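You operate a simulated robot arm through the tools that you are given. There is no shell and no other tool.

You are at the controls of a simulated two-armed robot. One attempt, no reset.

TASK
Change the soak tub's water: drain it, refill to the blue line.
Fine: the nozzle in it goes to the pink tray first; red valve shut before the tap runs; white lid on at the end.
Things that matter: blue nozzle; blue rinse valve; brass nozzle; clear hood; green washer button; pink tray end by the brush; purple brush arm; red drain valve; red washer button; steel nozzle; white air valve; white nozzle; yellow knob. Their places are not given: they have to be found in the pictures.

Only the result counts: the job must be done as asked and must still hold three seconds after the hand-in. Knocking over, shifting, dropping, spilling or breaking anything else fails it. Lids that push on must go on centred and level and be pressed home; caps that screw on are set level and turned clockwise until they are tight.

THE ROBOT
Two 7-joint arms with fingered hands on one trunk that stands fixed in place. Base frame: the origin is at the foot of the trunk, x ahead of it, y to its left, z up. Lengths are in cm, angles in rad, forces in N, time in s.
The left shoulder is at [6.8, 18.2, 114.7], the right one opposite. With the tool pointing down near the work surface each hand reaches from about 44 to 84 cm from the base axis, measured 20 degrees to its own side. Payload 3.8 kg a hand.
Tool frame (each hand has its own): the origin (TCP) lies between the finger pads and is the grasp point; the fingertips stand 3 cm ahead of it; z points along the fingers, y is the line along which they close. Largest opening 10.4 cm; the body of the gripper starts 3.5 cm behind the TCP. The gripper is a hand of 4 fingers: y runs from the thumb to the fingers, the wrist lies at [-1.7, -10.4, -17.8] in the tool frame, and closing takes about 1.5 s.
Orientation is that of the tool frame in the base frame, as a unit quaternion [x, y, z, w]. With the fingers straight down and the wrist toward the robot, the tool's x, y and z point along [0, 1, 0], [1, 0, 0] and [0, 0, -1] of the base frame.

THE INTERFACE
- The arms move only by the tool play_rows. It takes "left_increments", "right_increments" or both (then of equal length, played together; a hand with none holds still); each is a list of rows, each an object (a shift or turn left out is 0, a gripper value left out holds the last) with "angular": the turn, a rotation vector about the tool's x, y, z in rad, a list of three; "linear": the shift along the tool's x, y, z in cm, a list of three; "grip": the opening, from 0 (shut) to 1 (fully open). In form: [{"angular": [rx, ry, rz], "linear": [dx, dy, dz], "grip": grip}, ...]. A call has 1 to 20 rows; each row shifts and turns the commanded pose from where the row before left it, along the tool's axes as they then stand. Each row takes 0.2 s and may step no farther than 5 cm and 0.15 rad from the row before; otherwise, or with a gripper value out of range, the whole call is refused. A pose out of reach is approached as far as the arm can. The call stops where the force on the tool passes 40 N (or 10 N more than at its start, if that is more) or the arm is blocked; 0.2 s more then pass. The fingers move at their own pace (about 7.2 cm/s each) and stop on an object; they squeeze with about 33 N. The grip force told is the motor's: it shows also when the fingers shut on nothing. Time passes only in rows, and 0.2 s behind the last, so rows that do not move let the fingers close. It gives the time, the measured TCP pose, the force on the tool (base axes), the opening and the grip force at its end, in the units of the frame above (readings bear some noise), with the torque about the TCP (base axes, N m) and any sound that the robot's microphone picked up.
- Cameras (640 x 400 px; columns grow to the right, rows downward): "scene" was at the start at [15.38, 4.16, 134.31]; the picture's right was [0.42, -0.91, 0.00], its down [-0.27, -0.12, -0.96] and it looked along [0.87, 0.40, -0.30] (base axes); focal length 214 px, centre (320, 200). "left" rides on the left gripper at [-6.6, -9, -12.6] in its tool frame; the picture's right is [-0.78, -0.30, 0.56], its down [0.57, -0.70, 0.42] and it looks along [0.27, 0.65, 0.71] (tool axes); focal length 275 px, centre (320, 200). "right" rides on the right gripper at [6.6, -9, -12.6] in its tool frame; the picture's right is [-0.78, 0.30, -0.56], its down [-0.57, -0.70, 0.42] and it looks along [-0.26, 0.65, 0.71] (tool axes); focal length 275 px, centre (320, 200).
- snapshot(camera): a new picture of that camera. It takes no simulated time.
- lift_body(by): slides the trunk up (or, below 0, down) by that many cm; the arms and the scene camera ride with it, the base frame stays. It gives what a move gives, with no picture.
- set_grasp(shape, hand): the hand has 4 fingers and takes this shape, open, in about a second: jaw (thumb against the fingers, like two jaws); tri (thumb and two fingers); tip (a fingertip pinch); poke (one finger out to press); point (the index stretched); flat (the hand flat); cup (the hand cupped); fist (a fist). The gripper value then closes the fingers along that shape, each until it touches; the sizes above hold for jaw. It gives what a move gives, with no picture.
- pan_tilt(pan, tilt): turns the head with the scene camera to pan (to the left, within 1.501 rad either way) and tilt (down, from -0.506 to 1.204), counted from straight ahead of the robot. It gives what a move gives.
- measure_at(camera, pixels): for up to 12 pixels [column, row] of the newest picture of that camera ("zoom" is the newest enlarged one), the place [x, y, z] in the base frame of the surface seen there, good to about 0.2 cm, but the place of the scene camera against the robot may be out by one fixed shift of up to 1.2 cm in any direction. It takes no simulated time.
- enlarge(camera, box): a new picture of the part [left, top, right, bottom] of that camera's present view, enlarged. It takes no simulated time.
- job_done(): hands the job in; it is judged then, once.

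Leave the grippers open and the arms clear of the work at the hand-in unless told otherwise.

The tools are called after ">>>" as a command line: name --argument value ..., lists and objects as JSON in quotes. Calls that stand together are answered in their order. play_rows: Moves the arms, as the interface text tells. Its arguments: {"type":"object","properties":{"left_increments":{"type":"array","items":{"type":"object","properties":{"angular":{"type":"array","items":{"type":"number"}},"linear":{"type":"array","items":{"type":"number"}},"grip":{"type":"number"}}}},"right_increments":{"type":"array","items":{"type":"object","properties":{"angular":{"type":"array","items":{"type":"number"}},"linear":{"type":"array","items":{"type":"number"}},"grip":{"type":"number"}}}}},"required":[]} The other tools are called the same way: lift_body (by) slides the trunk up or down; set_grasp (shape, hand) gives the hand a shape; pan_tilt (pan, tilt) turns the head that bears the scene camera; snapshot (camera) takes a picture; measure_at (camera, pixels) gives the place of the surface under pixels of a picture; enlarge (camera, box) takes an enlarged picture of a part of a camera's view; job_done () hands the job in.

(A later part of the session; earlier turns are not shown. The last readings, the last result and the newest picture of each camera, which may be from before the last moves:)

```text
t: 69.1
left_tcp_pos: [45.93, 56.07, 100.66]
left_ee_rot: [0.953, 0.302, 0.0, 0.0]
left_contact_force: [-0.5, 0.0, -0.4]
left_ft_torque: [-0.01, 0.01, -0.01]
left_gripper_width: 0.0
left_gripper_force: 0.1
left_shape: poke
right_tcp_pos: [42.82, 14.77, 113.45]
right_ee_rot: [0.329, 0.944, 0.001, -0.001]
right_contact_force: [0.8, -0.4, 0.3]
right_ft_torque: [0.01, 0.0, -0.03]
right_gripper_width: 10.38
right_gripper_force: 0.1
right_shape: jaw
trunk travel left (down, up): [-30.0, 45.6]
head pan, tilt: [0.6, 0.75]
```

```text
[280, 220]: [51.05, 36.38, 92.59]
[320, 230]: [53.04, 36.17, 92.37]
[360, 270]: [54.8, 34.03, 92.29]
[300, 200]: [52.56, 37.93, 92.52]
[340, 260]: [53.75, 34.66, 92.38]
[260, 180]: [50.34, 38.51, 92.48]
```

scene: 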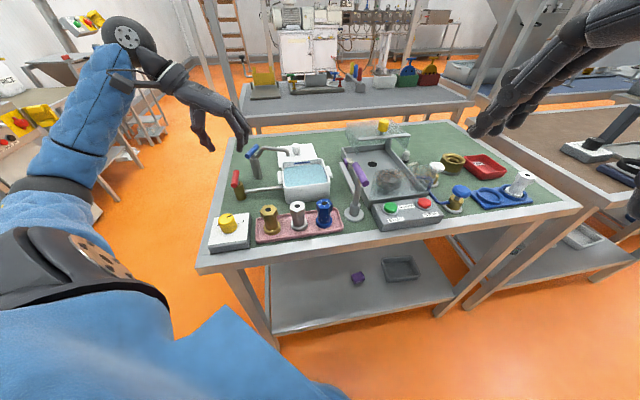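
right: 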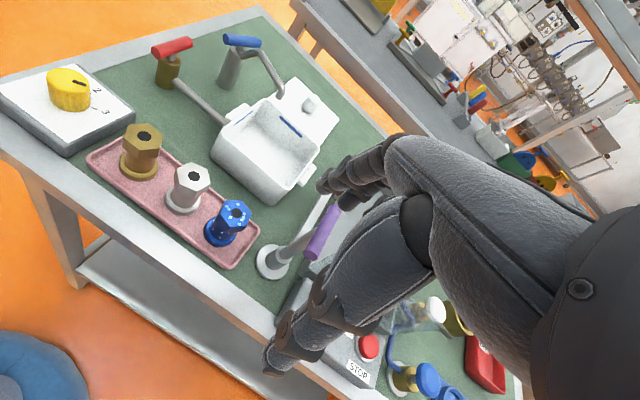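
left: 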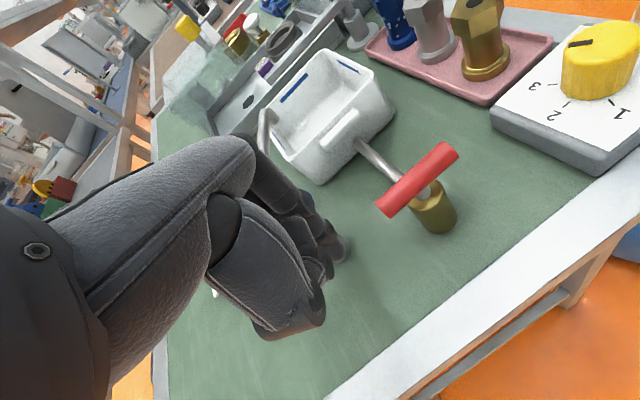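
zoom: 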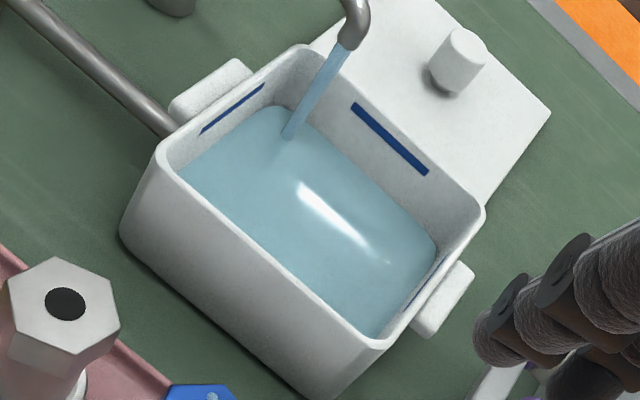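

>>> play_rows --left_increments '[{}, {}, {}, {}, {}, {}, {}, {}, {}, {}, {}, {}, {}, {}, {}, {}, {}, {}, {}, {}]'

>>> enlarge --camera "right" --box '[205, 85, 335, 205]'

>>> measure_at --camera "zoom" --pixels '[[280, 220], [320, 230], [360, 270], [300, 200], [340, 260], [260, 180]]'

```text
t: 73.3
left_tcp_pos: [46.05, 56.07, 100.67]
left_ee_rot: [0.953, 0.302, 0.0, 0.0]
left_contact_force: [0.1, -0.4, -0.7]
left_ft_torque: [0.01, -0.02, -0.03]
left_gripper_width: 0.01
left_gripper_force: 0.1
left_shape: poke
right_tcp_pos: [42.93, 14.83, 113.43]
right_ee_rot: [0.329, 0.944, 0.0, -0.001]
right_contact_force: [0.0, 0.2, -0.1]
right_ft_torque: [0.0, -0.01, 0.0]
right_gripper_width: 10.4
right_gripper_force: 0.1
right_shape: jaw
trunk travel left (down, up): [-30.0, 45.6]
head pan, tilt: [0.6, 0.75]
```

```text
3.33 times, centred on (270, 145) of right
```

zoom: 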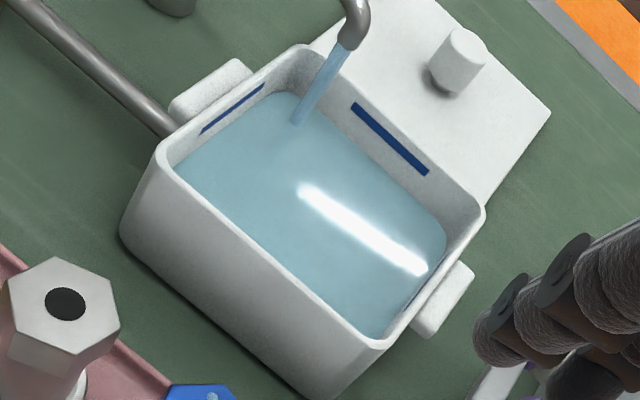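

```text
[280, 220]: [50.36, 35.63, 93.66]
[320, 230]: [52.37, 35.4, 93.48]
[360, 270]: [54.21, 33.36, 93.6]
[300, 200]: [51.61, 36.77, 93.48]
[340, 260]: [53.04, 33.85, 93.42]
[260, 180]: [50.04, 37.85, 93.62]
```

Level 93.54, rate 0.26 cm/s. About 3.4 s more, then I'll re-measure.

>>> play_rows --left_increments '[{}, {}, {}, {}, {}, {}, {}, {}, {}, {}, {}, {}, {}, {}, {}, {}]'

>>> enlarge --camera "right" --box '[205, 85, 335, 205]'

>>> measure_at --camera "zoom" --pixels '[[280, 220], [320, 230], [360, 270], [300, 200], [340, 260], [260, 180], [230, 190], [400, 260]]'

>>> enlarge --camera "right" --box '[205, 0, 315, 100]'

```text
t: 76.7
left_tcp_pos: [46.0, 56.04, 100.69]
left_ee_rot: [0.953, 0.302, 0.0, 0.0]
left_contact_force: [-0.8, -0.5, 0.7]
left_ft_torque: [0.04, 0.0, 0.0]
left_gripper_width: 0.0
left_gripper_force: 0.1
left_shape: poke
right_tcp_pos: [42.92, 14.83, 113.37]
right_ee_rot: [0.329, 0.944, 0.0, 0.0]
right_contact_force: [-0.1, -0.1, -0.1]
right_ft_torque: [0.01, -0.01, 0.0]
right_gripper_width: 10.39
right_gripper_force: 0.1
right_shape: jaw
trunk travel left (down, up): [-30.0, 45.6]
head pan, tilt: [0.6, 0.75]
```

```text
3.33 times, centred on (270, 145) of right
```

zoom: 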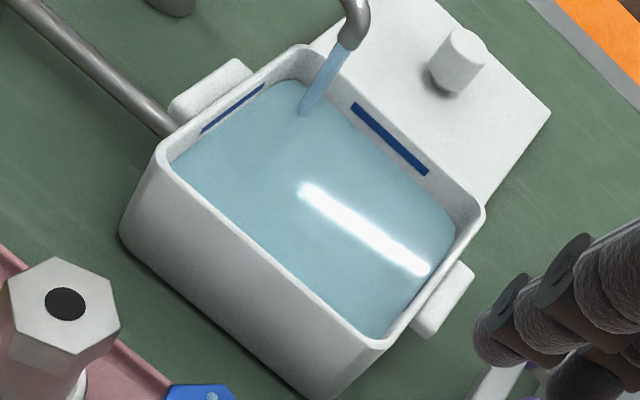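

```text
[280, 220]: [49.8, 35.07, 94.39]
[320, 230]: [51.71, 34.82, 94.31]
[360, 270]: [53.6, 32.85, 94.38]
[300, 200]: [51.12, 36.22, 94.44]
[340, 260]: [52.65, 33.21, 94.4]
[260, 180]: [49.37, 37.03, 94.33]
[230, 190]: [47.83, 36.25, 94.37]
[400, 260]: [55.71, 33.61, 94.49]
```

```text
4.00 times, centred on (260, 50) of right
```

zoom: 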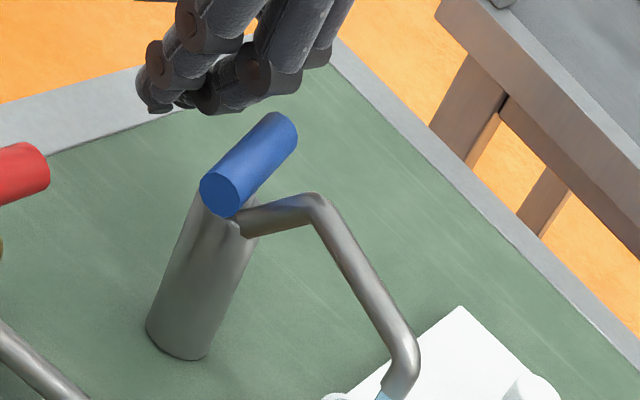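

Level 94.39. I'll wait 1.2 s more while approaching the bar's far end from the north-west, then check.

>>> play_rows --left_increments '[{}, {}, {}, {}, {}, {}, {"linear": [0.2, 0.6, 0]}, {"linear": [0.14, 0.35, 0]}]'

>>> enlarge --camera "right" --box '[205, 85, 335, 205]'

>>> measure_at --camera "zoom" --pixels '[[280, 220], [320, 230], [360, 270], [300, 200], [340, 260], [260, 180], [230, 190], [400, 260]]'

>>> enlarge --camera "right" --box '[205, 0, 315, 100]'

```text
t: 78.5
left_tcp_pos: [46.76, 55.48, 100.68]
left_ee_rot: [0.953, 0.302, 0.001, 0.001]
left_contact_force: [-1.4, 0.9, 0.7]
left_ft_torque: [0.01, -0.03, 0.03]
left_gripper_width: 0.01
left_gripper_force: 0.1
left_shape: poke
right_tcp_pos: [42.84, 14.97, 113.46]
right_ee_rot: [0.329, 0.944, 0.0, 0.0]
right_contact_force: [0.1, -0.3, -0.3]
right_ft_torque: [0.0, -0.01, 0.03]
right_gripper_width: 10.39
right_gripper_force: 0.1
right_shape: jaw
trunk travel left (down, up): [-30.0, 45.6]
head pan, tilt: [0.6, 0.75]
```

```text
3.33 times, centred on (270, 145) of right
```

zoom: 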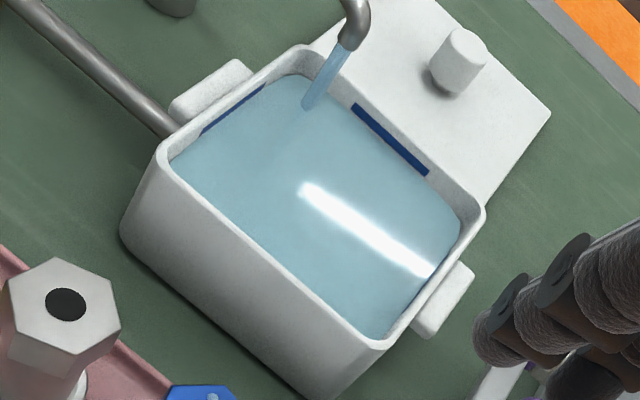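

```text
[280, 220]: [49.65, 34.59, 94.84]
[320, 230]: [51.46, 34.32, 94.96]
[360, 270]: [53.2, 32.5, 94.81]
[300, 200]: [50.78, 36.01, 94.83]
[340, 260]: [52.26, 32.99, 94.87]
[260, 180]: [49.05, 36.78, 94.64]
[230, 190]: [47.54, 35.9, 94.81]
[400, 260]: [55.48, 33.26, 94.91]
```

```text
4.00 times, centred on (260, 50) of right
```

zoom: 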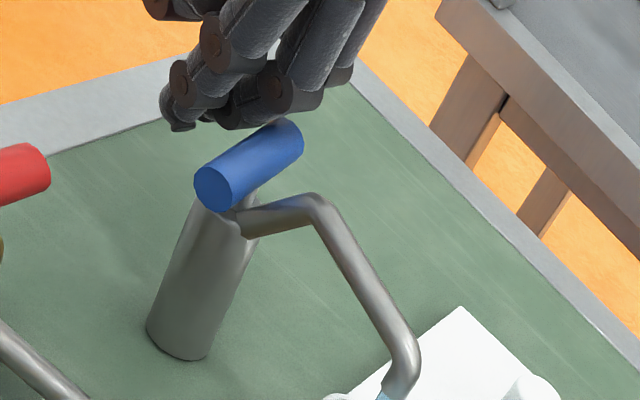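

Level 94.83. I'll wait about 1.2 s more and then push the bar closed along its arc in the same call.

>>> play_rows --left_increments '[{}, {}, {}, {}, {}, {}, {"linear": [0.51, 0.37, 0]}, {"linear": [0.44, 0.47, 0]}, {"linear": [0.32, 0.54, 0]}]'

>>> enlarge --camera "right" --box '[205, 0, 315, 100]'

>>> measure_at --camera "zoom" --pixels '[[207, 190], [220, 165], [300, 145], [295, 165], [260, 160]]'

>>> enlarge --camera "right" --box '[205, 85, 335, 205]'

>>> measure_at --camera "zoom" --pixels '[[280, 220], [320, 230], [360, 270], [300, 200], [340, 260], [260, 180], [230, 190], [400, 260]]'

```text
t: 80.5
left_tcp_pos: [48.69, 55.11, 100.7]
left_ee_rot: [0.953, 0.302, 0.0, 0.0]
left_contact_force: [-1.4, 2.0, 0.7]
left_ft_torque: [-0.02, -0.04, 0.02]
left_gripper_width: 0.01
left_gripper_force: 0.0
left_shape: poke
right_tcp_pos: [42.95, 14.88, 113.43]
right_ee_rot: [0.328, 0.945, 0.0, 0.0]
right_contact_force: [0.2, 0.1, 0.1]
right_ft_torque: [0.0, 0.0, -0.01]
right_gripper_width: 10.36
right_gripper_force: 0.1
right_shape: jaw
trunk travel left (down, up): [-30.0, 45.6]
head pan, tilt: [0.6, 0.75]
```

```text
4.00 times, centred on (260, 50) of right
```

zoom: 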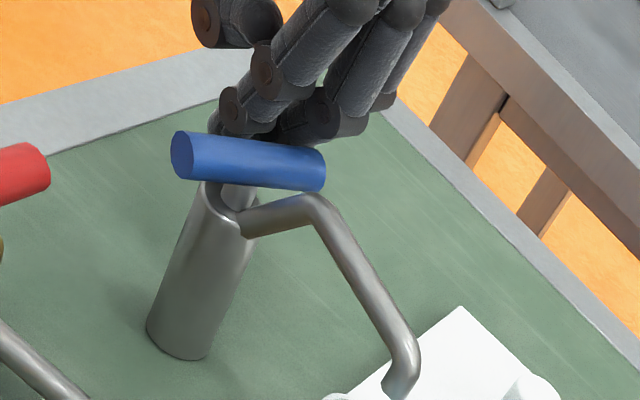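

```text
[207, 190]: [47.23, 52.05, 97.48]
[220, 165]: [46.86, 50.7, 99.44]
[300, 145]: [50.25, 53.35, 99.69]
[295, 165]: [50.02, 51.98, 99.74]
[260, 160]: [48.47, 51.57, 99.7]
```

```text
3.33 times, centred on (270, 145) of right
```

zoom: 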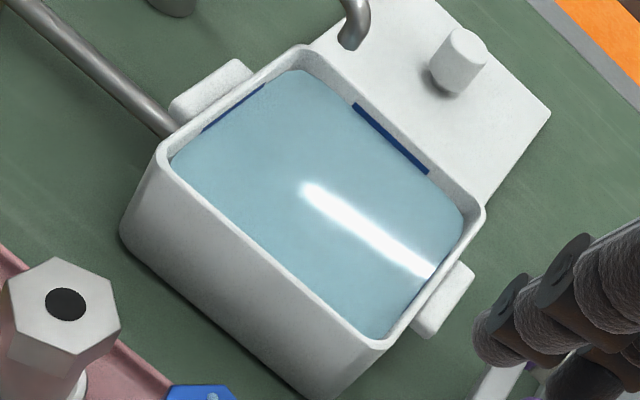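

```text
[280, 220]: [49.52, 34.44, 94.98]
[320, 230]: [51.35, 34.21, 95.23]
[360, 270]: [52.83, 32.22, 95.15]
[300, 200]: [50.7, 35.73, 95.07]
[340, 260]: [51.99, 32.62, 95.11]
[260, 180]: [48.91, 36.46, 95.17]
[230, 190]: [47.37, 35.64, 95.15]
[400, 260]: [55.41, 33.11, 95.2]
```

The stream has stopped and the bar is square to the spout again. The level is ≈ 95.13, within the blue strip. I'll zoom on the strip to see how it sits.

>>> enlarge --camera "right" --box '[300, 110, 340, 145]'

>>> enlarge --camera "right" --box '[255, 85, 345, 165]'

>>> measure_at --camera "zoom" --pixels '[[284, 203], [281, 206], [278, 209], [275, 212], [272, 215], [269, 218], [266, 221], [262, 226], [250, 240], [200, 200], [220, 220], [300, 280]]'

```text
11.43 times, centred on (320, 128) of right
```

zoom: 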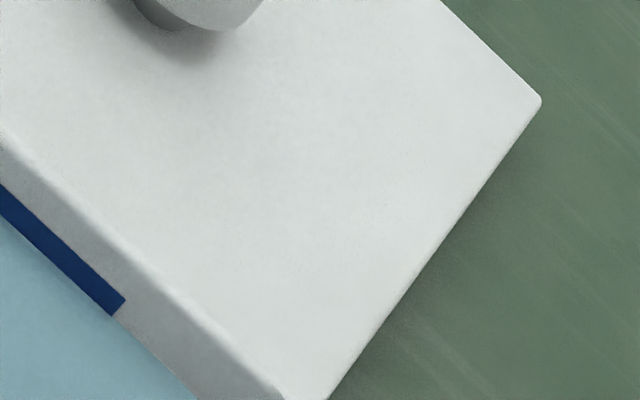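

```text
5.00 times, centred on (300, 125) of right
```

zoom: 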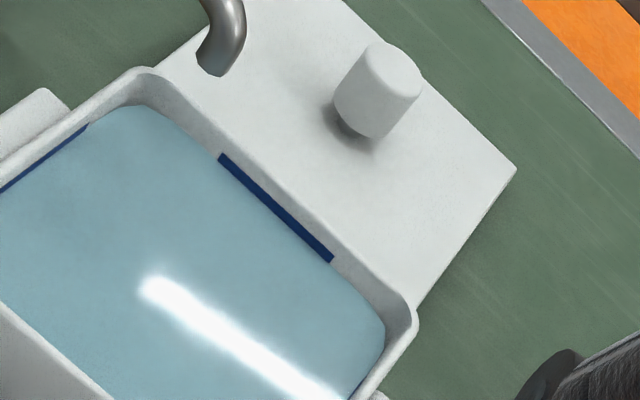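

```text
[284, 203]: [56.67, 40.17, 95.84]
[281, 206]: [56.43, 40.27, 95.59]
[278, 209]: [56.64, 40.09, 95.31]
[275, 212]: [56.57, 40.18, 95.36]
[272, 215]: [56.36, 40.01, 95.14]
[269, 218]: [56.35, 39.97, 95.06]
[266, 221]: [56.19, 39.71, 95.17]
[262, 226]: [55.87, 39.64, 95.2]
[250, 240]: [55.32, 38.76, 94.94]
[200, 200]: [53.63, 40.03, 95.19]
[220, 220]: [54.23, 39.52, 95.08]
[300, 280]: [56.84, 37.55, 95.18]
```

About a quarter of the strip is under water, so the level sits inside the blue line. The bar may still be about 2° short of where it started, so I'll nudge it slightly and then compare.

>>> play_rows --left_increments '[{"linear": [-0.02, 0.13, 0]}, {}]'

>>> enlarge --camera "right" --box '[190, 0, 300, 100]'

>>> measure_at --camera "zoom" --pixels '[[243, 153], [250, 140], [300, 150], [375, 160], [380, 180], [240, 165]]'

```text
t: 81.1
left_tcp_pos: [48.84, 55.04, 100.67]
left_ee_rot: [0.953, 0.302, 0.0, 0.0]
left_contact_force: [0.6, 3.6, 0.9]
left_ft_torque: [0.04, -0.06, 0.04]
left_gripper_width: 0.0
left_gripper_force: 0.1
left_shape: poke
right_tcp_pos: [42.83, 14.95, 113.43]
right_ee_rot: [0.328, 0.945, 0.0, 0.0]
right_contact_force: [0.5, -1.0, -0.2]
right_ft_torque: [0.01, -0.01, 0.0]
right_gripper_width: 10.37
right_gripper_force: 0.1
right_shape: jaw
trunk travel left (down, up): [-30.0, 45.6]
head pan, tilt: [0.6, 0.75]
```

```text
4.00 times, centred on (245, 50) of right
```

zoom: 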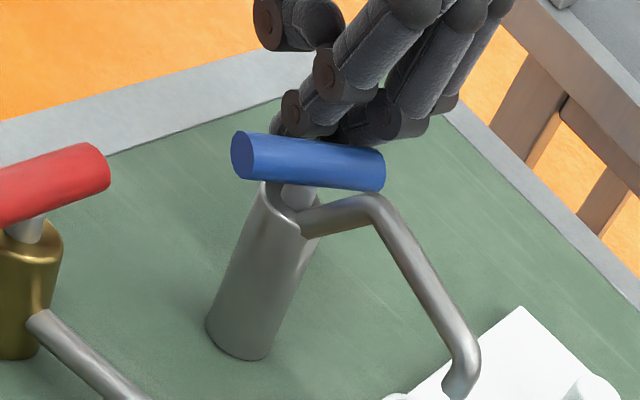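

```text
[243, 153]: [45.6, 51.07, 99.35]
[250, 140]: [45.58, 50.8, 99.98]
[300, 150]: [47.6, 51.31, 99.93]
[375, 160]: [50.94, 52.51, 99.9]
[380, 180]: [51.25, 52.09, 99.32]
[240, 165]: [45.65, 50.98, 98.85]
```

The tap bar is exactly where it was at the start. I'll back the hand away from it and rise, then check that the water level stays put.

>>> play_rows --left_increments '[{"linear": [0, -0.6, 0]}, {"linear": [0, -1.2, 0]}, {"linear": [0, 0, -2]}, {"linear": [0, 0, -3]}, {"linear": [0, 0, -3]}, {"linear": [0, 0, -3]}, {}]'

>>> snapshot --camera "right"

>>> enlarge --camera "right" --box '[205, 85, 335, 205]'

>>> measure_at --camera "zoom" --pixels '[[280, 220], [320, 230], [360, 270], [300, 200], [340, 260], [260, 180], [230, 190], [400, 260]]'

```text
t: 82.7
left_tcp_pos: [47.67, 56.46, 111.72]
left_ee_rot: [0.953, 0.302, 0.0, 0.0]
left_contact_force: [0.7, 0.2, 0.0]
left_ft_torque: [0.0, 0.03, 0.02]
left_gripper_width: 0.02
left_gripper_force: 0.1
left_shape: poke
right_tcp_pos: [42.96, 14.91, 113.34]
right_ee_rot: [0.329, 0.944, 0.0, 0.0]
right_contact_force: [0.6, -0.5, -0.1]
right_ft_torque: [0.0, -0.01, 0.01]
right_gripper_width: 10.37
right_gripper_force: 0.0
right_shape: jaw
trunk travel left (down, up): [-30.0, 45.6]
head pan, tilt: [0.6, 0.75]
```

```text
taken
```

right: 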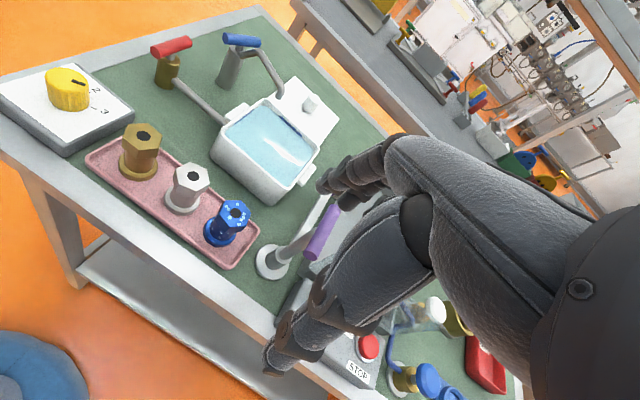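

```text
3.33 times, centred on (270, 145) of right
```

zoom: 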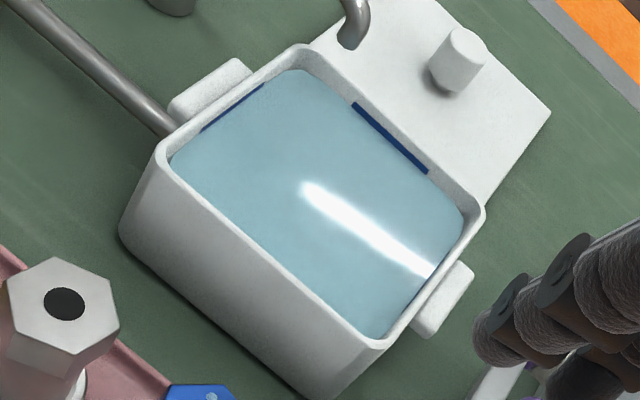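

```text
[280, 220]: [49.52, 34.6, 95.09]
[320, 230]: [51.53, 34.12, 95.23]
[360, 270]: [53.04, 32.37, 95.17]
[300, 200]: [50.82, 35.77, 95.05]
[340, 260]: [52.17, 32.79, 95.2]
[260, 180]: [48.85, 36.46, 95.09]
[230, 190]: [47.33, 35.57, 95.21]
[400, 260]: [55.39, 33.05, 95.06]
```

The level holds at ≈ 95.14, inside the blue line, with both valves shut. Now the lid. I'll measure the tub rim and the lid carefully.

>>> enlarge --camera "right" --box '[205, 70, 345, 210]'

>>> measure_at --camera "zoom" --pixels '[[272, 120], [300, 140], [340, 175], [380, 208], [180, 135], [210, 113], [240, 95], [430, 290], [410, 320], [445, 265], [190, 250], [240, 292]]'

>>> measure_at --camera "zoom" --pixels '[[290, 335], [330, 368], [160, 222], [300, 100], [330, 60], [365, 35], [420, 70], [470, 110], [495, 140], [470, 190], [430, 105], [437, 85]]'

```text
2.86 times, centred on (275, 140) of right
```

zoom: 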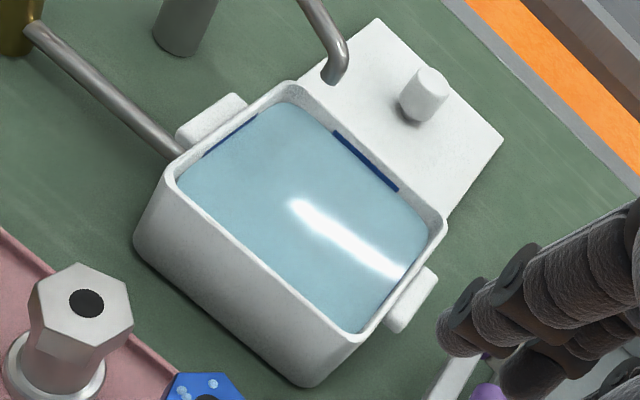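

```text
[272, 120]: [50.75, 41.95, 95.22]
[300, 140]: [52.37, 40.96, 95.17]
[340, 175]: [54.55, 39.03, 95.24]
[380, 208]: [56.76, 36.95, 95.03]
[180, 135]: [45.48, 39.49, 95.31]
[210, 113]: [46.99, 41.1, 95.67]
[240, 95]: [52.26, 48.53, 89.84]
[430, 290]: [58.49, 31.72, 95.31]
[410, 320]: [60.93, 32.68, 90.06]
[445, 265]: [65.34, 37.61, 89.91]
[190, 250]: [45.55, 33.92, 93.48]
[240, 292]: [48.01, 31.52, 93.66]
```

```text
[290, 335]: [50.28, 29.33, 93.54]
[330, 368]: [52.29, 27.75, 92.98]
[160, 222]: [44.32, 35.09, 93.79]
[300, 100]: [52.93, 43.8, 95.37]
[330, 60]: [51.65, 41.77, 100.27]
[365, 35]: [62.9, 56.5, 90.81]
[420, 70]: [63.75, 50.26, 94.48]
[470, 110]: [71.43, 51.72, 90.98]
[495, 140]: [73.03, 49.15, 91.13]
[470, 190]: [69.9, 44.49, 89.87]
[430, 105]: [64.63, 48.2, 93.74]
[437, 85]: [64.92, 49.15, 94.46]
```

>>> enlarge --camera "right" --box '[250, 120, 310, 200]'

>>> measure_at --camera "zoom" --pixels '[[200, 275], [215, 290], [255, 320], [290, 340], [310, 350], [340, 335], [370, 300], [400, 260], [415, 235], [430, 200]]'

>>> enlarge --camera "right" --box '[255, 90, 375, 150]'

```text
5.00 times, centred on (280, 160) of right
```

zoom: 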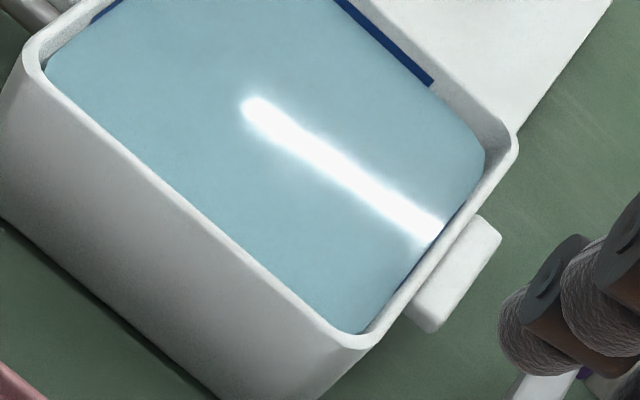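

```text
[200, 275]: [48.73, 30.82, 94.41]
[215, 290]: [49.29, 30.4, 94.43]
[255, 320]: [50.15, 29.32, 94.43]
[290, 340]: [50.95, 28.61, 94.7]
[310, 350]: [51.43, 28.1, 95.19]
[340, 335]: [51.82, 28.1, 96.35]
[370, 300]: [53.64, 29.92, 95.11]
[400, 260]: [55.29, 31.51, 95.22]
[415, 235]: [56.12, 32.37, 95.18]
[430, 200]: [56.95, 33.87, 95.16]
```

```text
5.33 times, centred on (315, 120) of right
```

zoom: 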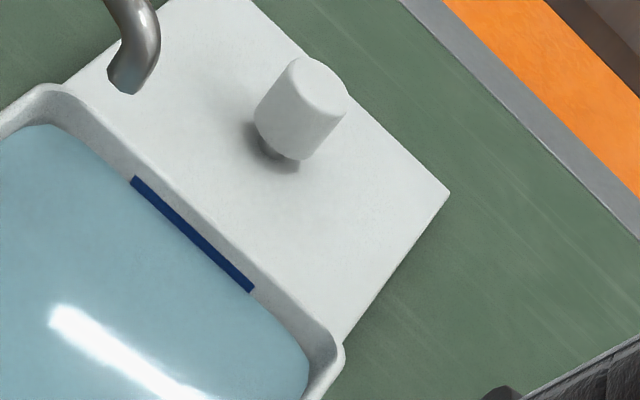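

>>> measure_at --camera "zoom" --pixels '[[322, 85], [335, 98], [310, 68], [340, 88], [300, 80], [280, 110], [275, 150], [446, 193], [343, 335], [250, 5], [170, 5], [400, 260]]'

>>> measure_at --camera "zoom" --pixels '[[45, 90], [80, 110], [160, 190], [110, 135], [200, 230], [240, 265], [300, 315], [335, 345], [325, 375], [340, 360], [15, 105], [5, 118]]'

```text
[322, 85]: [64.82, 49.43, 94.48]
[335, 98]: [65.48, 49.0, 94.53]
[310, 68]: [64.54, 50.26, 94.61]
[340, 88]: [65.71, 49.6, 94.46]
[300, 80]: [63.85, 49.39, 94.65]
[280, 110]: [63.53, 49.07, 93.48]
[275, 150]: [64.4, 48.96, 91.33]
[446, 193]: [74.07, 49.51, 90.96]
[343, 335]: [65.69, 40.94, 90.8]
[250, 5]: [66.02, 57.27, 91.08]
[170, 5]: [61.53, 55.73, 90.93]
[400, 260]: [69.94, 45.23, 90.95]
```

```text
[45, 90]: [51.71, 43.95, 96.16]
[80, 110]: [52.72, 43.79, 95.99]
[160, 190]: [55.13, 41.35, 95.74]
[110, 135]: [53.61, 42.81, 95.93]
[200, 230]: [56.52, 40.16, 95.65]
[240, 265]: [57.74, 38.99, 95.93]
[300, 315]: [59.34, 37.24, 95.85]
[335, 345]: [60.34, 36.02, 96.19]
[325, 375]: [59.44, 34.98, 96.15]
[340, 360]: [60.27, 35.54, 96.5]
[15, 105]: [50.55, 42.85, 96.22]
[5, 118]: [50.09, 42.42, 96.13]
```

>>> snapshot --camera "left"

>>> pan_tilt --pan 0.7 --tilt 0.75

>>> snapshot --camera "scene"

>>> enlarge --camera "scene" --box '[240, 130, 400, 230]'

```text
taken
```

left: 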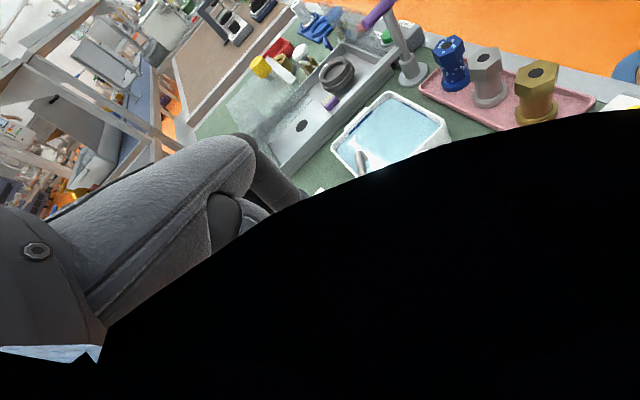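

```text
t: 83.3
left_tcp_pos: [47.76, 56.52, 111.64]
left_ee_rot: [0.953, 0.302, 0.0, 0.0]
left_contact_force: [-0.7, 0.1, -0.4]
left_ft_torque: [0.02, -0.04, 0.01]
left_gripper_width: 0.01
left_gripper_force: 0.1
left_shape: poke
right_tcp_pos: [42.91, 14.91, 113.42]
right_ee_rot: [0.329, 0.944, 0.0, 0.0]
right_contact_force: [0.8, -0.1, -0.3]
right_ft_torque: [-0.02, 0.03, 0.0]
right_gripper_width: 10.4
right_gripper_force: 0.0
right_shape: jaw
trunk travel left (down, up): [-30.0, 45.6]
head pan, tilt: [0.7, 0.75]
```

```text
taken
```

scene: 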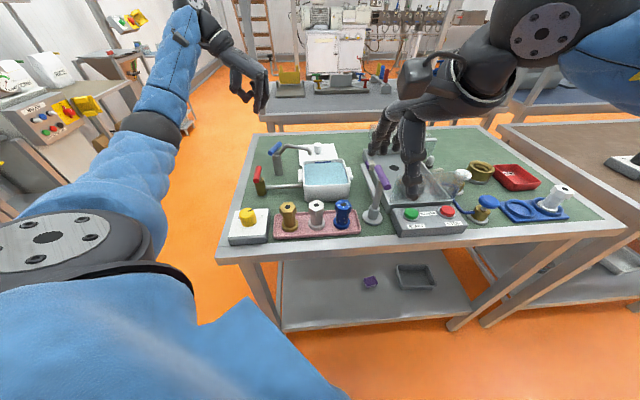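

```text
4.00 times, centred on (320, 180) of scene
```

zoom: 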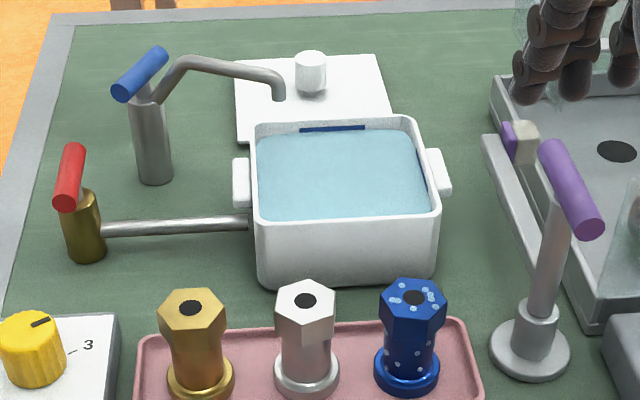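

>>> measure_at --camera "zoom" --pixels '[[238, 65], [376, 58], [242, 138], [388, 100], [310, 55], [298, 60], [323, 60], [310, 85], [310, 63]]'

>>> measure_at --camera "zoom" --pixels '[[254, 126], [415, 119], [436, 212], [258, 219], [335, 119], [425, 160], [345, 215], [256, 170], [300, 121], [380, 118], [300, 218], [400, 213]]'

```text
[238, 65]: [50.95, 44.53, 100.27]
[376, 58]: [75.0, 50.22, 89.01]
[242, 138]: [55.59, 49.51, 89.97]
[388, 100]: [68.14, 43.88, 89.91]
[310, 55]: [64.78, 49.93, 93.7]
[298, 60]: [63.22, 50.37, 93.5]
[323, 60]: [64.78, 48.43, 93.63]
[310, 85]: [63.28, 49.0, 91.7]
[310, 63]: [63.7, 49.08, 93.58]
```

```text
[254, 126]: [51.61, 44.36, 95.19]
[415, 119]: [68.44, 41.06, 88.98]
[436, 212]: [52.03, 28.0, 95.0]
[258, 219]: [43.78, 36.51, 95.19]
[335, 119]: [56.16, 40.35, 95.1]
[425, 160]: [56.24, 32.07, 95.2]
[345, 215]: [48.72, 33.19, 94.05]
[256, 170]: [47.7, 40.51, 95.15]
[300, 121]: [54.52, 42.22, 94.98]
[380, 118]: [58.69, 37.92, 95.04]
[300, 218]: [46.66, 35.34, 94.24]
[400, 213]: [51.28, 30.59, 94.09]
```

I'll pick the lid by its round knob (centre ≈ (64.8, 49.45), top z 94.6) with the "tri" grip at yaw 20°. Then I'll slide it in low from the far side under the spout: lid top ~98, spout underside ~99.4. First I move above the lid, and back the right hand off a little.

>>> set_grasp --shape "tri" --hand "left"

>>> play_rows --left_increments '[{"angular": [0, 0, -0.1454], "grip": 0.55}, {"angular": [0, 0, -0.1454]}, {"angular": [0, 0, -0.1454]}, {"angular": [0, 0, -0.1454]}, {"angular": [0, 0, -0.1454]}, {"angular": [0, 0, -0.1454]}, {"angular": [0, 0, -0.1454]}, {"angular": [0, 0, -0.1454]}, {"angular": [0, 0, -0.1454]}, {"linear": [-2.08, 2.28, 0.95]}, {"linear": [-2.08, 2.28, 0.95]}, {"linear": [-2.08, 2.28, 0.95]}, {"linear": [-2.08, 2.28, 0.95]}, {"linear": [-2.08, 2.28, 0.95]}, {"linear": [-2.08, 2.28, 0.95]}, {}]' --right_increments '[{"linear": [-0.3, -3.6, -1.5]}, {"linear": [-0.3, -3.6, -1.5]}, {}, {}, {}, {}, {}, {}, {}, {}, {}, {}, {}, {}, {}, {}]'

>>> snapshot --camera "left"

>>> snapshot --camera "right"

>>> snapshot --camera "scene"

```text
t: 84.2
left_tcp_pos: [47.68, 56.41, 111.62]
left_ee_rot: [0.953, 0.302, 0.0, 0.0]
left_contact_force: [-0.1, 0.4, 0.3]
left_ft_torque: [0.0, 0.0, -0.01]
left_gripper_width: 10.38
left_gripper_force: 0.0
left_shape: tri
right_tcp_pos: [42.85, 14.88, 113.45]
right_ee_rot: [0.328, 0.945, 0.0, -0.001]
right_contact_force: [0.2, -0.8, -0.6]
right_ft_torque: [0.03, -0.02, -0.03]
right_gripper_width: 10.36
right_gripper_force: 0.0
right_shape: jaw
trunk travel left (down, up): [-30.0, 45.6]
head pan, tilt: [0.7, 0.75]
```

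```text
t: 87.6
left_tcp_pos: [64.77, 49.46, 105.96]
left_ee_rot: [0.572, 0.821, 0.0, 0.0]
left_contact_force: [0.0, 0.3, 0.2]
left_ft_torque: [-0.02, 0.03, 0.01]
left_gripper_width: 5.79
left_gripper_force: 0.1
left_shape: tri
right_tcp_pos: [38.82, 8.83, 116.39]
right_ee_rot: [0.329, 0.944, -0.001, 0.0]
right_contact_force: [0.4, 0.4, 0.6]
right_ft_torque: [0.04, -0.01, 0.04]
right_gripper_width: 10.39
right_gripper_force: 0.1
right_shape: jaw
trunk travel left (down, up): [-30.0, 45.6]
head pan, tilt: [0.7, 0.75]
```

```text
taken
```

left: 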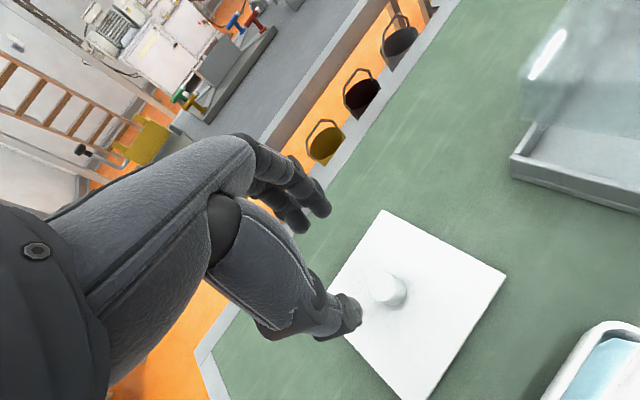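

```text
taken
```

right: 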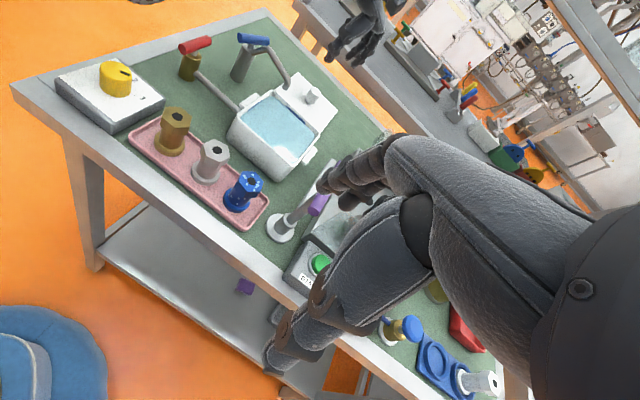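

```text
taken
```

scene: 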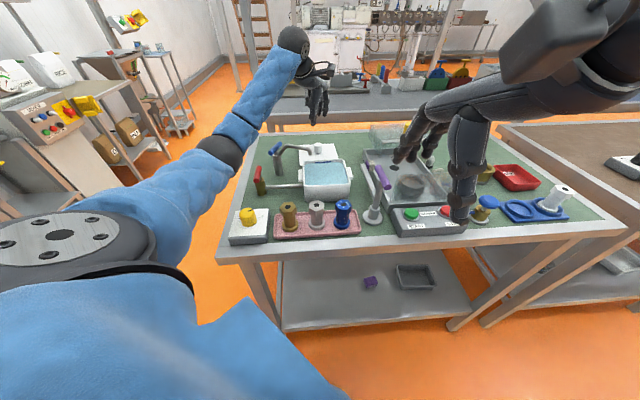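

I can see the lid well in the left camera: corners near (383,212) and (505,273), knob near (388,290). I'll measure those.

>>> enlarge --camera "left" --box '[320, 195, 520, 400]'

>>> measure_at --camera "left" --pixels '[[383, 213], [502, 273], [426, 395], [380, 284], [395, 278], [388, 273], [372, 290], [388, 295], [400, 290], [350, 320], [325, 205], [345, 305]]'

```text
1.95 times, centred on (420, 298) of left
```

zoom: 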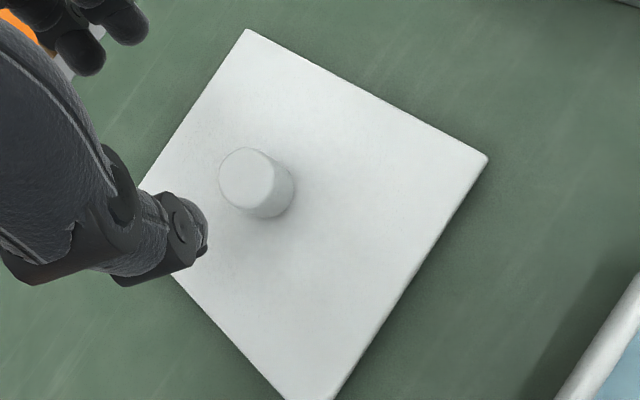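

```text
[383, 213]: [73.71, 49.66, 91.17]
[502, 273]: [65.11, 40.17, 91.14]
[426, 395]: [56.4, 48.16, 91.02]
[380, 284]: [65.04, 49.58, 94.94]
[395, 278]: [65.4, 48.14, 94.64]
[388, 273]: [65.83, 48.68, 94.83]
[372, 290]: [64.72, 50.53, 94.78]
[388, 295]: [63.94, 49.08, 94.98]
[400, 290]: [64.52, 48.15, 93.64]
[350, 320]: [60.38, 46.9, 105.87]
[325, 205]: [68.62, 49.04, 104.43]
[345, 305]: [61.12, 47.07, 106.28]
```

>>> measure_at --camera "zoom" --pixels '[[255, 38], [300, 62], [350, 89], [400, 116], [450, 142], [478, 160], [460, 190], [430, 237], [400, 284], [370, 330], [345, 370]]'

>>> measure_at --camera "zoom" --pixels '[[246, 178], [222, 178], [270, 178], [246, 152], [246, 203], [240, 165], [255, 190], [200, 110], [170, 150], [190, 290], [230, 335], [270, 380]]'

```text
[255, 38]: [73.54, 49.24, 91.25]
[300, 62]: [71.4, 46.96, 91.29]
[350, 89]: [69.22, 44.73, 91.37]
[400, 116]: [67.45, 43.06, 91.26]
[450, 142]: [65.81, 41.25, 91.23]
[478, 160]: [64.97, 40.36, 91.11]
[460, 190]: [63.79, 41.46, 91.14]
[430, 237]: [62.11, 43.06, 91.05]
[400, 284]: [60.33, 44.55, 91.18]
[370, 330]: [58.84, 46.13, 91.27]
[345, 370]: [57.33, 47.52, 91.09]
```

```text
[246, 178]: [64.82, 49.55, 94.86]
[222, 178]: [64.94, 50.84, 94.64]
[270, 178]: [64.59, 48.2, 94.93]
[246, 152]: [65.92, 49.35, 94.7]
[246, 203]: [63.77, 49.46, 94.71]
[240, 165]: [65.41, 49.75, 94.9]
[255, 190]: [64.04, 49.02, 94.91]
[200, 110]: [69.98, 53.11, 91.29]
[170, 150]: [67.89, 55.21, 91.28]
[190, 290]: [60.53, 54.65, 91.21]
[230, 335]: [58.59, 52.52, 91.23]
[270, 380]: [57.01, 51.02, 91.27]
```

The lid: centre ≈ (64.7, 49.45), sides along 45–46°, knob at its centre. Now the tub rim from the right camera, with strong zooms so I can hit the rim itself.

>>> enlarge --camera "right" --box '[225, 85, 325, 185]'

>>> measure_at --camera "zoom" --pixels '[[160, 20], [320, 20], [320, 200]]'

```text
4.00 times, centred on (275, 135) of right
```

zoom: 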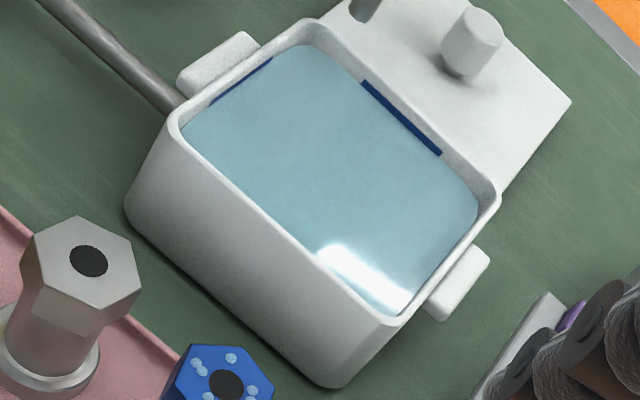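

```text
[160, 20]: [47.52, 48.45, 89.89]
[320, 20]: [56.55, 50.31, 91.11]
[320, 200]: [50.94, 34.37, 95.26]
```

>>> measure_at --camera "zoom" --pixels '[[280, 214], [280, 218], [280, 222], [280, 226], [280, 230], [220, 165], [220, 169], [220, 173], [220, 177], [350, 276], [350, 281], [350, 286]]'

>>> measure_at --camera "zoom" --pixels '[[405, 318], [440, 275], [470, 235], [490, 205], [440, 285], [460, 255], [400, 110], [420, 130], [450, 160], [350, 60], [250, 65], [215, 92]]'

```text
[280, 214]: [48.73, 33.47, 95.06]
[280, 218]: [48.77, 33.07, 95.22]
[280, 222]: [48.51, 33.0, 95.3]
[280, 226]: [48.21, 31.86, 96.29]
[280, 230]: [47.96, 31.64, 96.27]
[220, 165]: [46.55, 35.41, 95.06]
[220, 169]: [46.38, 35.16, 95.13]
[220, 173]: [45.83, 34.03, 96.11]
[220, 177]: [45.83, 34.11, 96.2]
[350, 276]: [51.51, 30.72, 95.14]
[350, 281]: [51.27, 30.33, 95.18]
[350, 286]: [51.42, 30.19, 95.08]
```

```text
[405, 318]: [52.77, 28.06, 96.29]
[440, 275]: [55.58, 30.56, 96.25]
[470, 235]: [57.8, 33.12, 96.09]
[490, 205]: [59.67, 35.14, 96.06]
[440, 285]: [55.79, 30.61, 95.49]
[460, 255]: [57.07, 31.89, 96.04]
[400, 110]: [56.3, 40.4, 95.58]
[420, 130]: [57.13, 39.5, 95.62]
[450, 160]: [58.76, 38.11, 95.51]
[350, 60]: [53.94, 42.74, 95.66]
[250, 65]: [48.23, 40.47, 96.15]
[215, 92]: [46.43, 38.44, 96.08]
```

Tub centre comes to ≈ (52.25, 36.05), sides at 45°. Lid centre/knob ≈ (64.75, 49.45). I'll descend over the knob most of the way and check.

>>> play_rows --left_increments '[{"linear": [0, 0, 3]}, {"linear": [0, 0, 3]}, {"linear": [0, 0, 2.5]}, {}]'

>>> snapshot --camera "left"

>>> enlarge --camera "right" --box '[245, 20, 375, 150]'

>>> enlarge --camera "scene" --box '[240, 80, 400, 220]'

```text
t: 88.6
left_tcp_pos: [64.84, 49.6, 97.37]
left_ee_rot: [0.574, 0.819, 0.0, 0.0]
left_contact_force: [-0.7, 0.2, -1.0]
left_ft_torque: [0.03, -0.04, -0.01]
left_gripper_width: 5.75
left_gripper_force: 0.2
left_shape: tri
right_tcp_pos: [38.84, 8.71, 116.41]
right_ee_rot: [0.328, 0.945, 0.0, -0.001]
right_contact_force: [-0.1, -0.5, 0.9]
right_ft_torque: [-0.03, -0.02, -0.01]
right_gripper_width: 10.38
right_gripper_force: 0.0
right_shape: jaw
trunk travel left (down, up): [-30.0, 45.6]
head pan, tilt: [0.7, 0.75]
```

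```text
taken
```

left: 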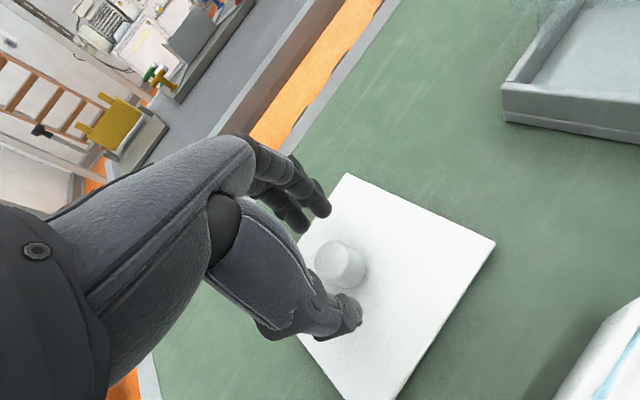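

```text
3.08 times, centred on (310, 85) of right
```

zoom: 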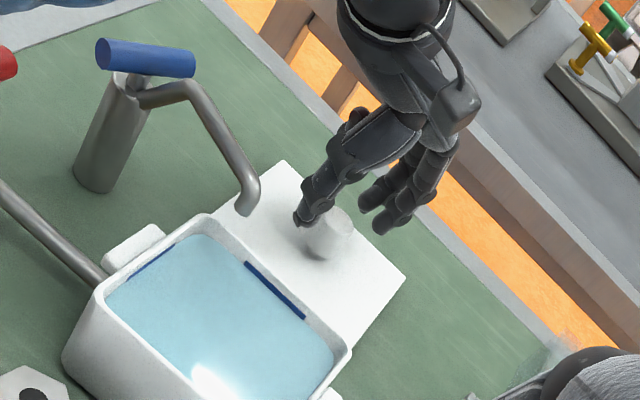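

```text
2.86 times, centred on (320, 150) of scene
```

zoom: 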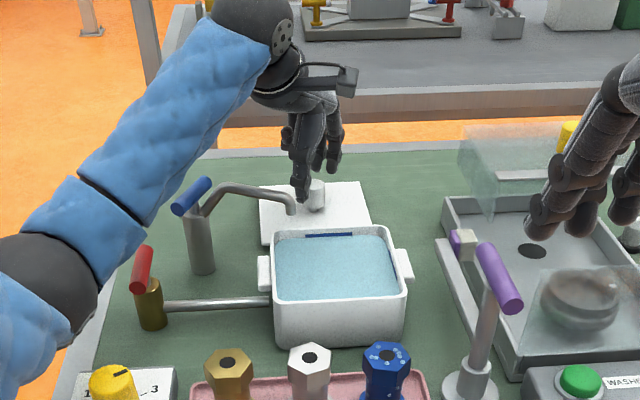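

Thumb and two fingers straddle the knob. I'll go down the last 2.4 cm.

>>> play_rows --left_increments '[{"linear": [0, 0, 1.2]}, {"linear": [0, 0, 1.2]}, {}]'

>>> snapshot --camera "left"

>>> enlarge --camera "right" --box '[265, 50, 365, 150]'

```text
t: 89.4
left_tcp_pos: [64.8, 49.48, 95.1]
left_ee_rot: [0.572, 0.82, 0.0, 0.0]
left_contact_force: [0.3, 0.2, -0.4]
left_ft_torque: [0.0, 0.0, -0.02]
left_gripper_width: 5.74
left_gripper_force: 0.1
left_shape: tri
right_tcp_pos: [38.82, 8.68, 116.46]
right_ee_rot: [0.33, 0.944, 0.001, -0.001]
right_contact_force: [-0.1, 0.8, 0.2]
right_ft_torque: [0.01, -0.02, 0.0]
right_gripper_width: 10.38
right_gripper_force: 0.2
right_shape: jaw
trunk travel left (down, up): [-30.0, 45.6]
head pan, tilt: [0.7, 0.75]
```

```text
taken
```

left: 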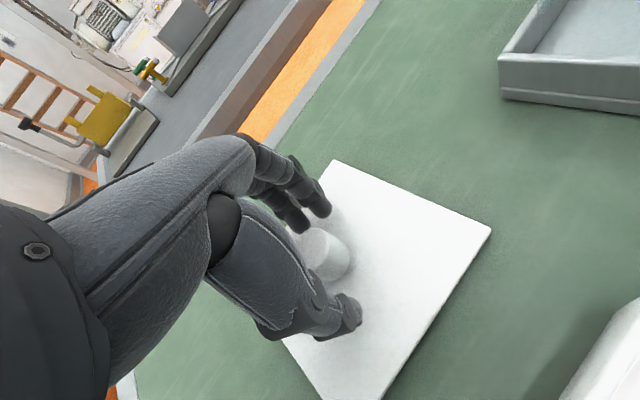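

```text
4.00 times, centred on (315, 100) of right
```

zoom: 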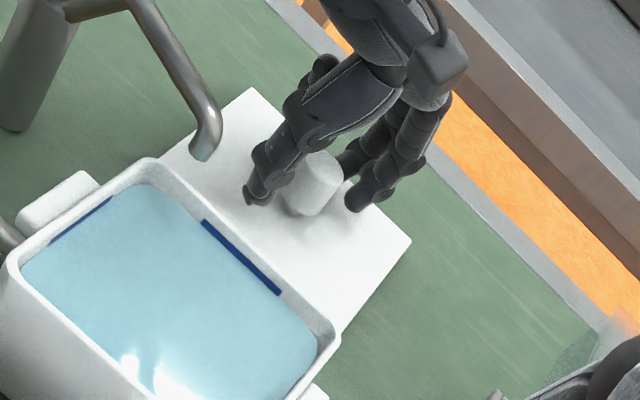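

Good. I'll lower 0.4 cm more for a deeper hold and close on the knob.

>>> play_rows --left_increments '[{"linear": [0, 0, 0.4]}, {"grip": 0.35}, {}, {"grip": 0.25}, {}, {"grip": 0.0}, {}, {}, {}, {}, {}]'

>>> snapshot --camera "left"

>>> enlarge --camera "right" --box '[265, 50, 365, 150]'

```text
t: 91.8
left_tcp_pos: [64.73, 49.54, 94.69]
left_ee_rot: [0.572, 0.82, 0.001, 0.001]
left_contact_force: [0.0, 0.7, 0.0]
left_ft_torque: [0.02, -0.02, -0.01]
left_gripper_width: 1.92
left_gripper_force: 33.1
left_shape: tri
right_tcp_pos: [38.79, 8.81, 116.33]
right_ee_rot: [0.33, 0.944, 0.001, 0.0]
right_contact_force: [-0.2, 0.0, -0.3]
right_ft_torque: [-0.02, 0.0, 0.0]
right_gripper_width: 10.39
right_gripper_force: 0.1
right_shape: jaw
trunk travel left (down, up): [-30.0, 45.6]
head pan, tilt: [0.7, 0.75]
```

```text
taken
```

left: 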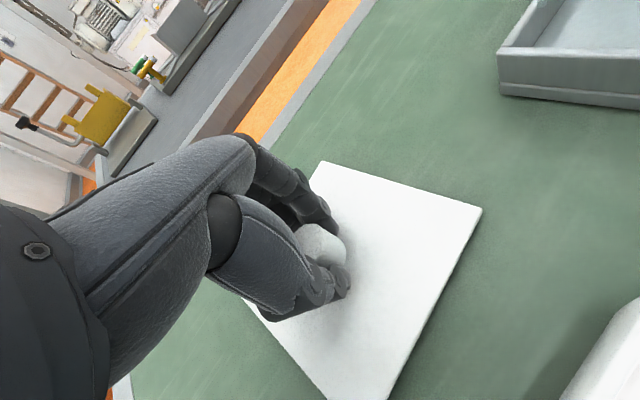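

```text
4.00 times, centred on (315, 100) of right
```

zoom: 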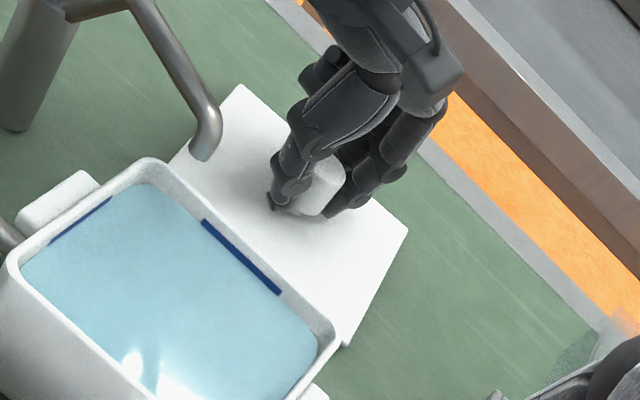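

The knob is gripped; the lid shifted or turned slightly. I'll measure its edges again.

>>> enlarge --camera "left" --box '[230, 140, 500, 400]'

>>> measure_at --camera "left" --pixels '[[325, 166], [350, 172], [380, 181], [420, 193], [450, 202], [475, 211], [465, 230], [445, 265], [425, 300], [405, 340], [390, 370], [275, 332]]'

>>> measure_at --camera "left" --pixels '[[258, 315], [270, 330], [290, 350], [310, 375], [322, 388], [318, 175], [312, 190], [330, 240], [342, 250], [320, 230]]'

```text
1.54 times, centred on (365, 270) of left
```

zoom: 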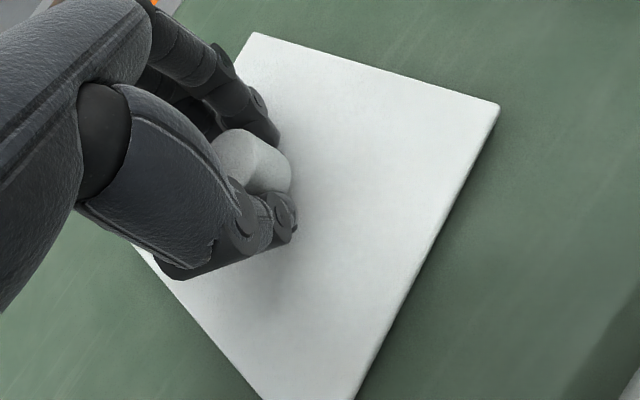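

```text
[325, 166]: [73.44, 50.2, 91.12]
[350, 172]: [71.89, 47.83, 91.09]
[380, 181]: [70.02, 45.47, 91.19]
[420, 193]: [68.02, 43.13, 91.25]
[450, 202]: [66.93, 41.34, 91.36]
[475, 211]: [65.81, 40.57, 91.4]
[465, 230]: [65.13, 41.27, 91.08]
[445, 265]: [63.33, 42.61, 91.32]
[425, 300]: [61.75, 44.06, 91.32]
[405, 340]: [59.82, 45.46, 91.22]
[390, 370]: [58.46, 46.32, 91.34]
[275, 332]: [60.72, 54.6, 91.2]
```

```text
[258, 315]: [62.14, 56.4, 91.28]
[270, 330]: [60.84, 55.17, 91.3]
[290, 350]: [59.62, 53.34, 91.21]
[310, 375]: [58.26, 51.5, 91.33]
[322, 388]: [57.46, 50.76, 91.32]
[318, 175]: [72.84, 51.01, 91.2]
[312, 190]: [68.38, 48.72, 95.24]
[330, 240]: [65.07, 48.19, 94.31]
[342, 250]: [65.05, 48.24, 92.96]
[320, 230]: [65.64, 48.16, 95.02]
```

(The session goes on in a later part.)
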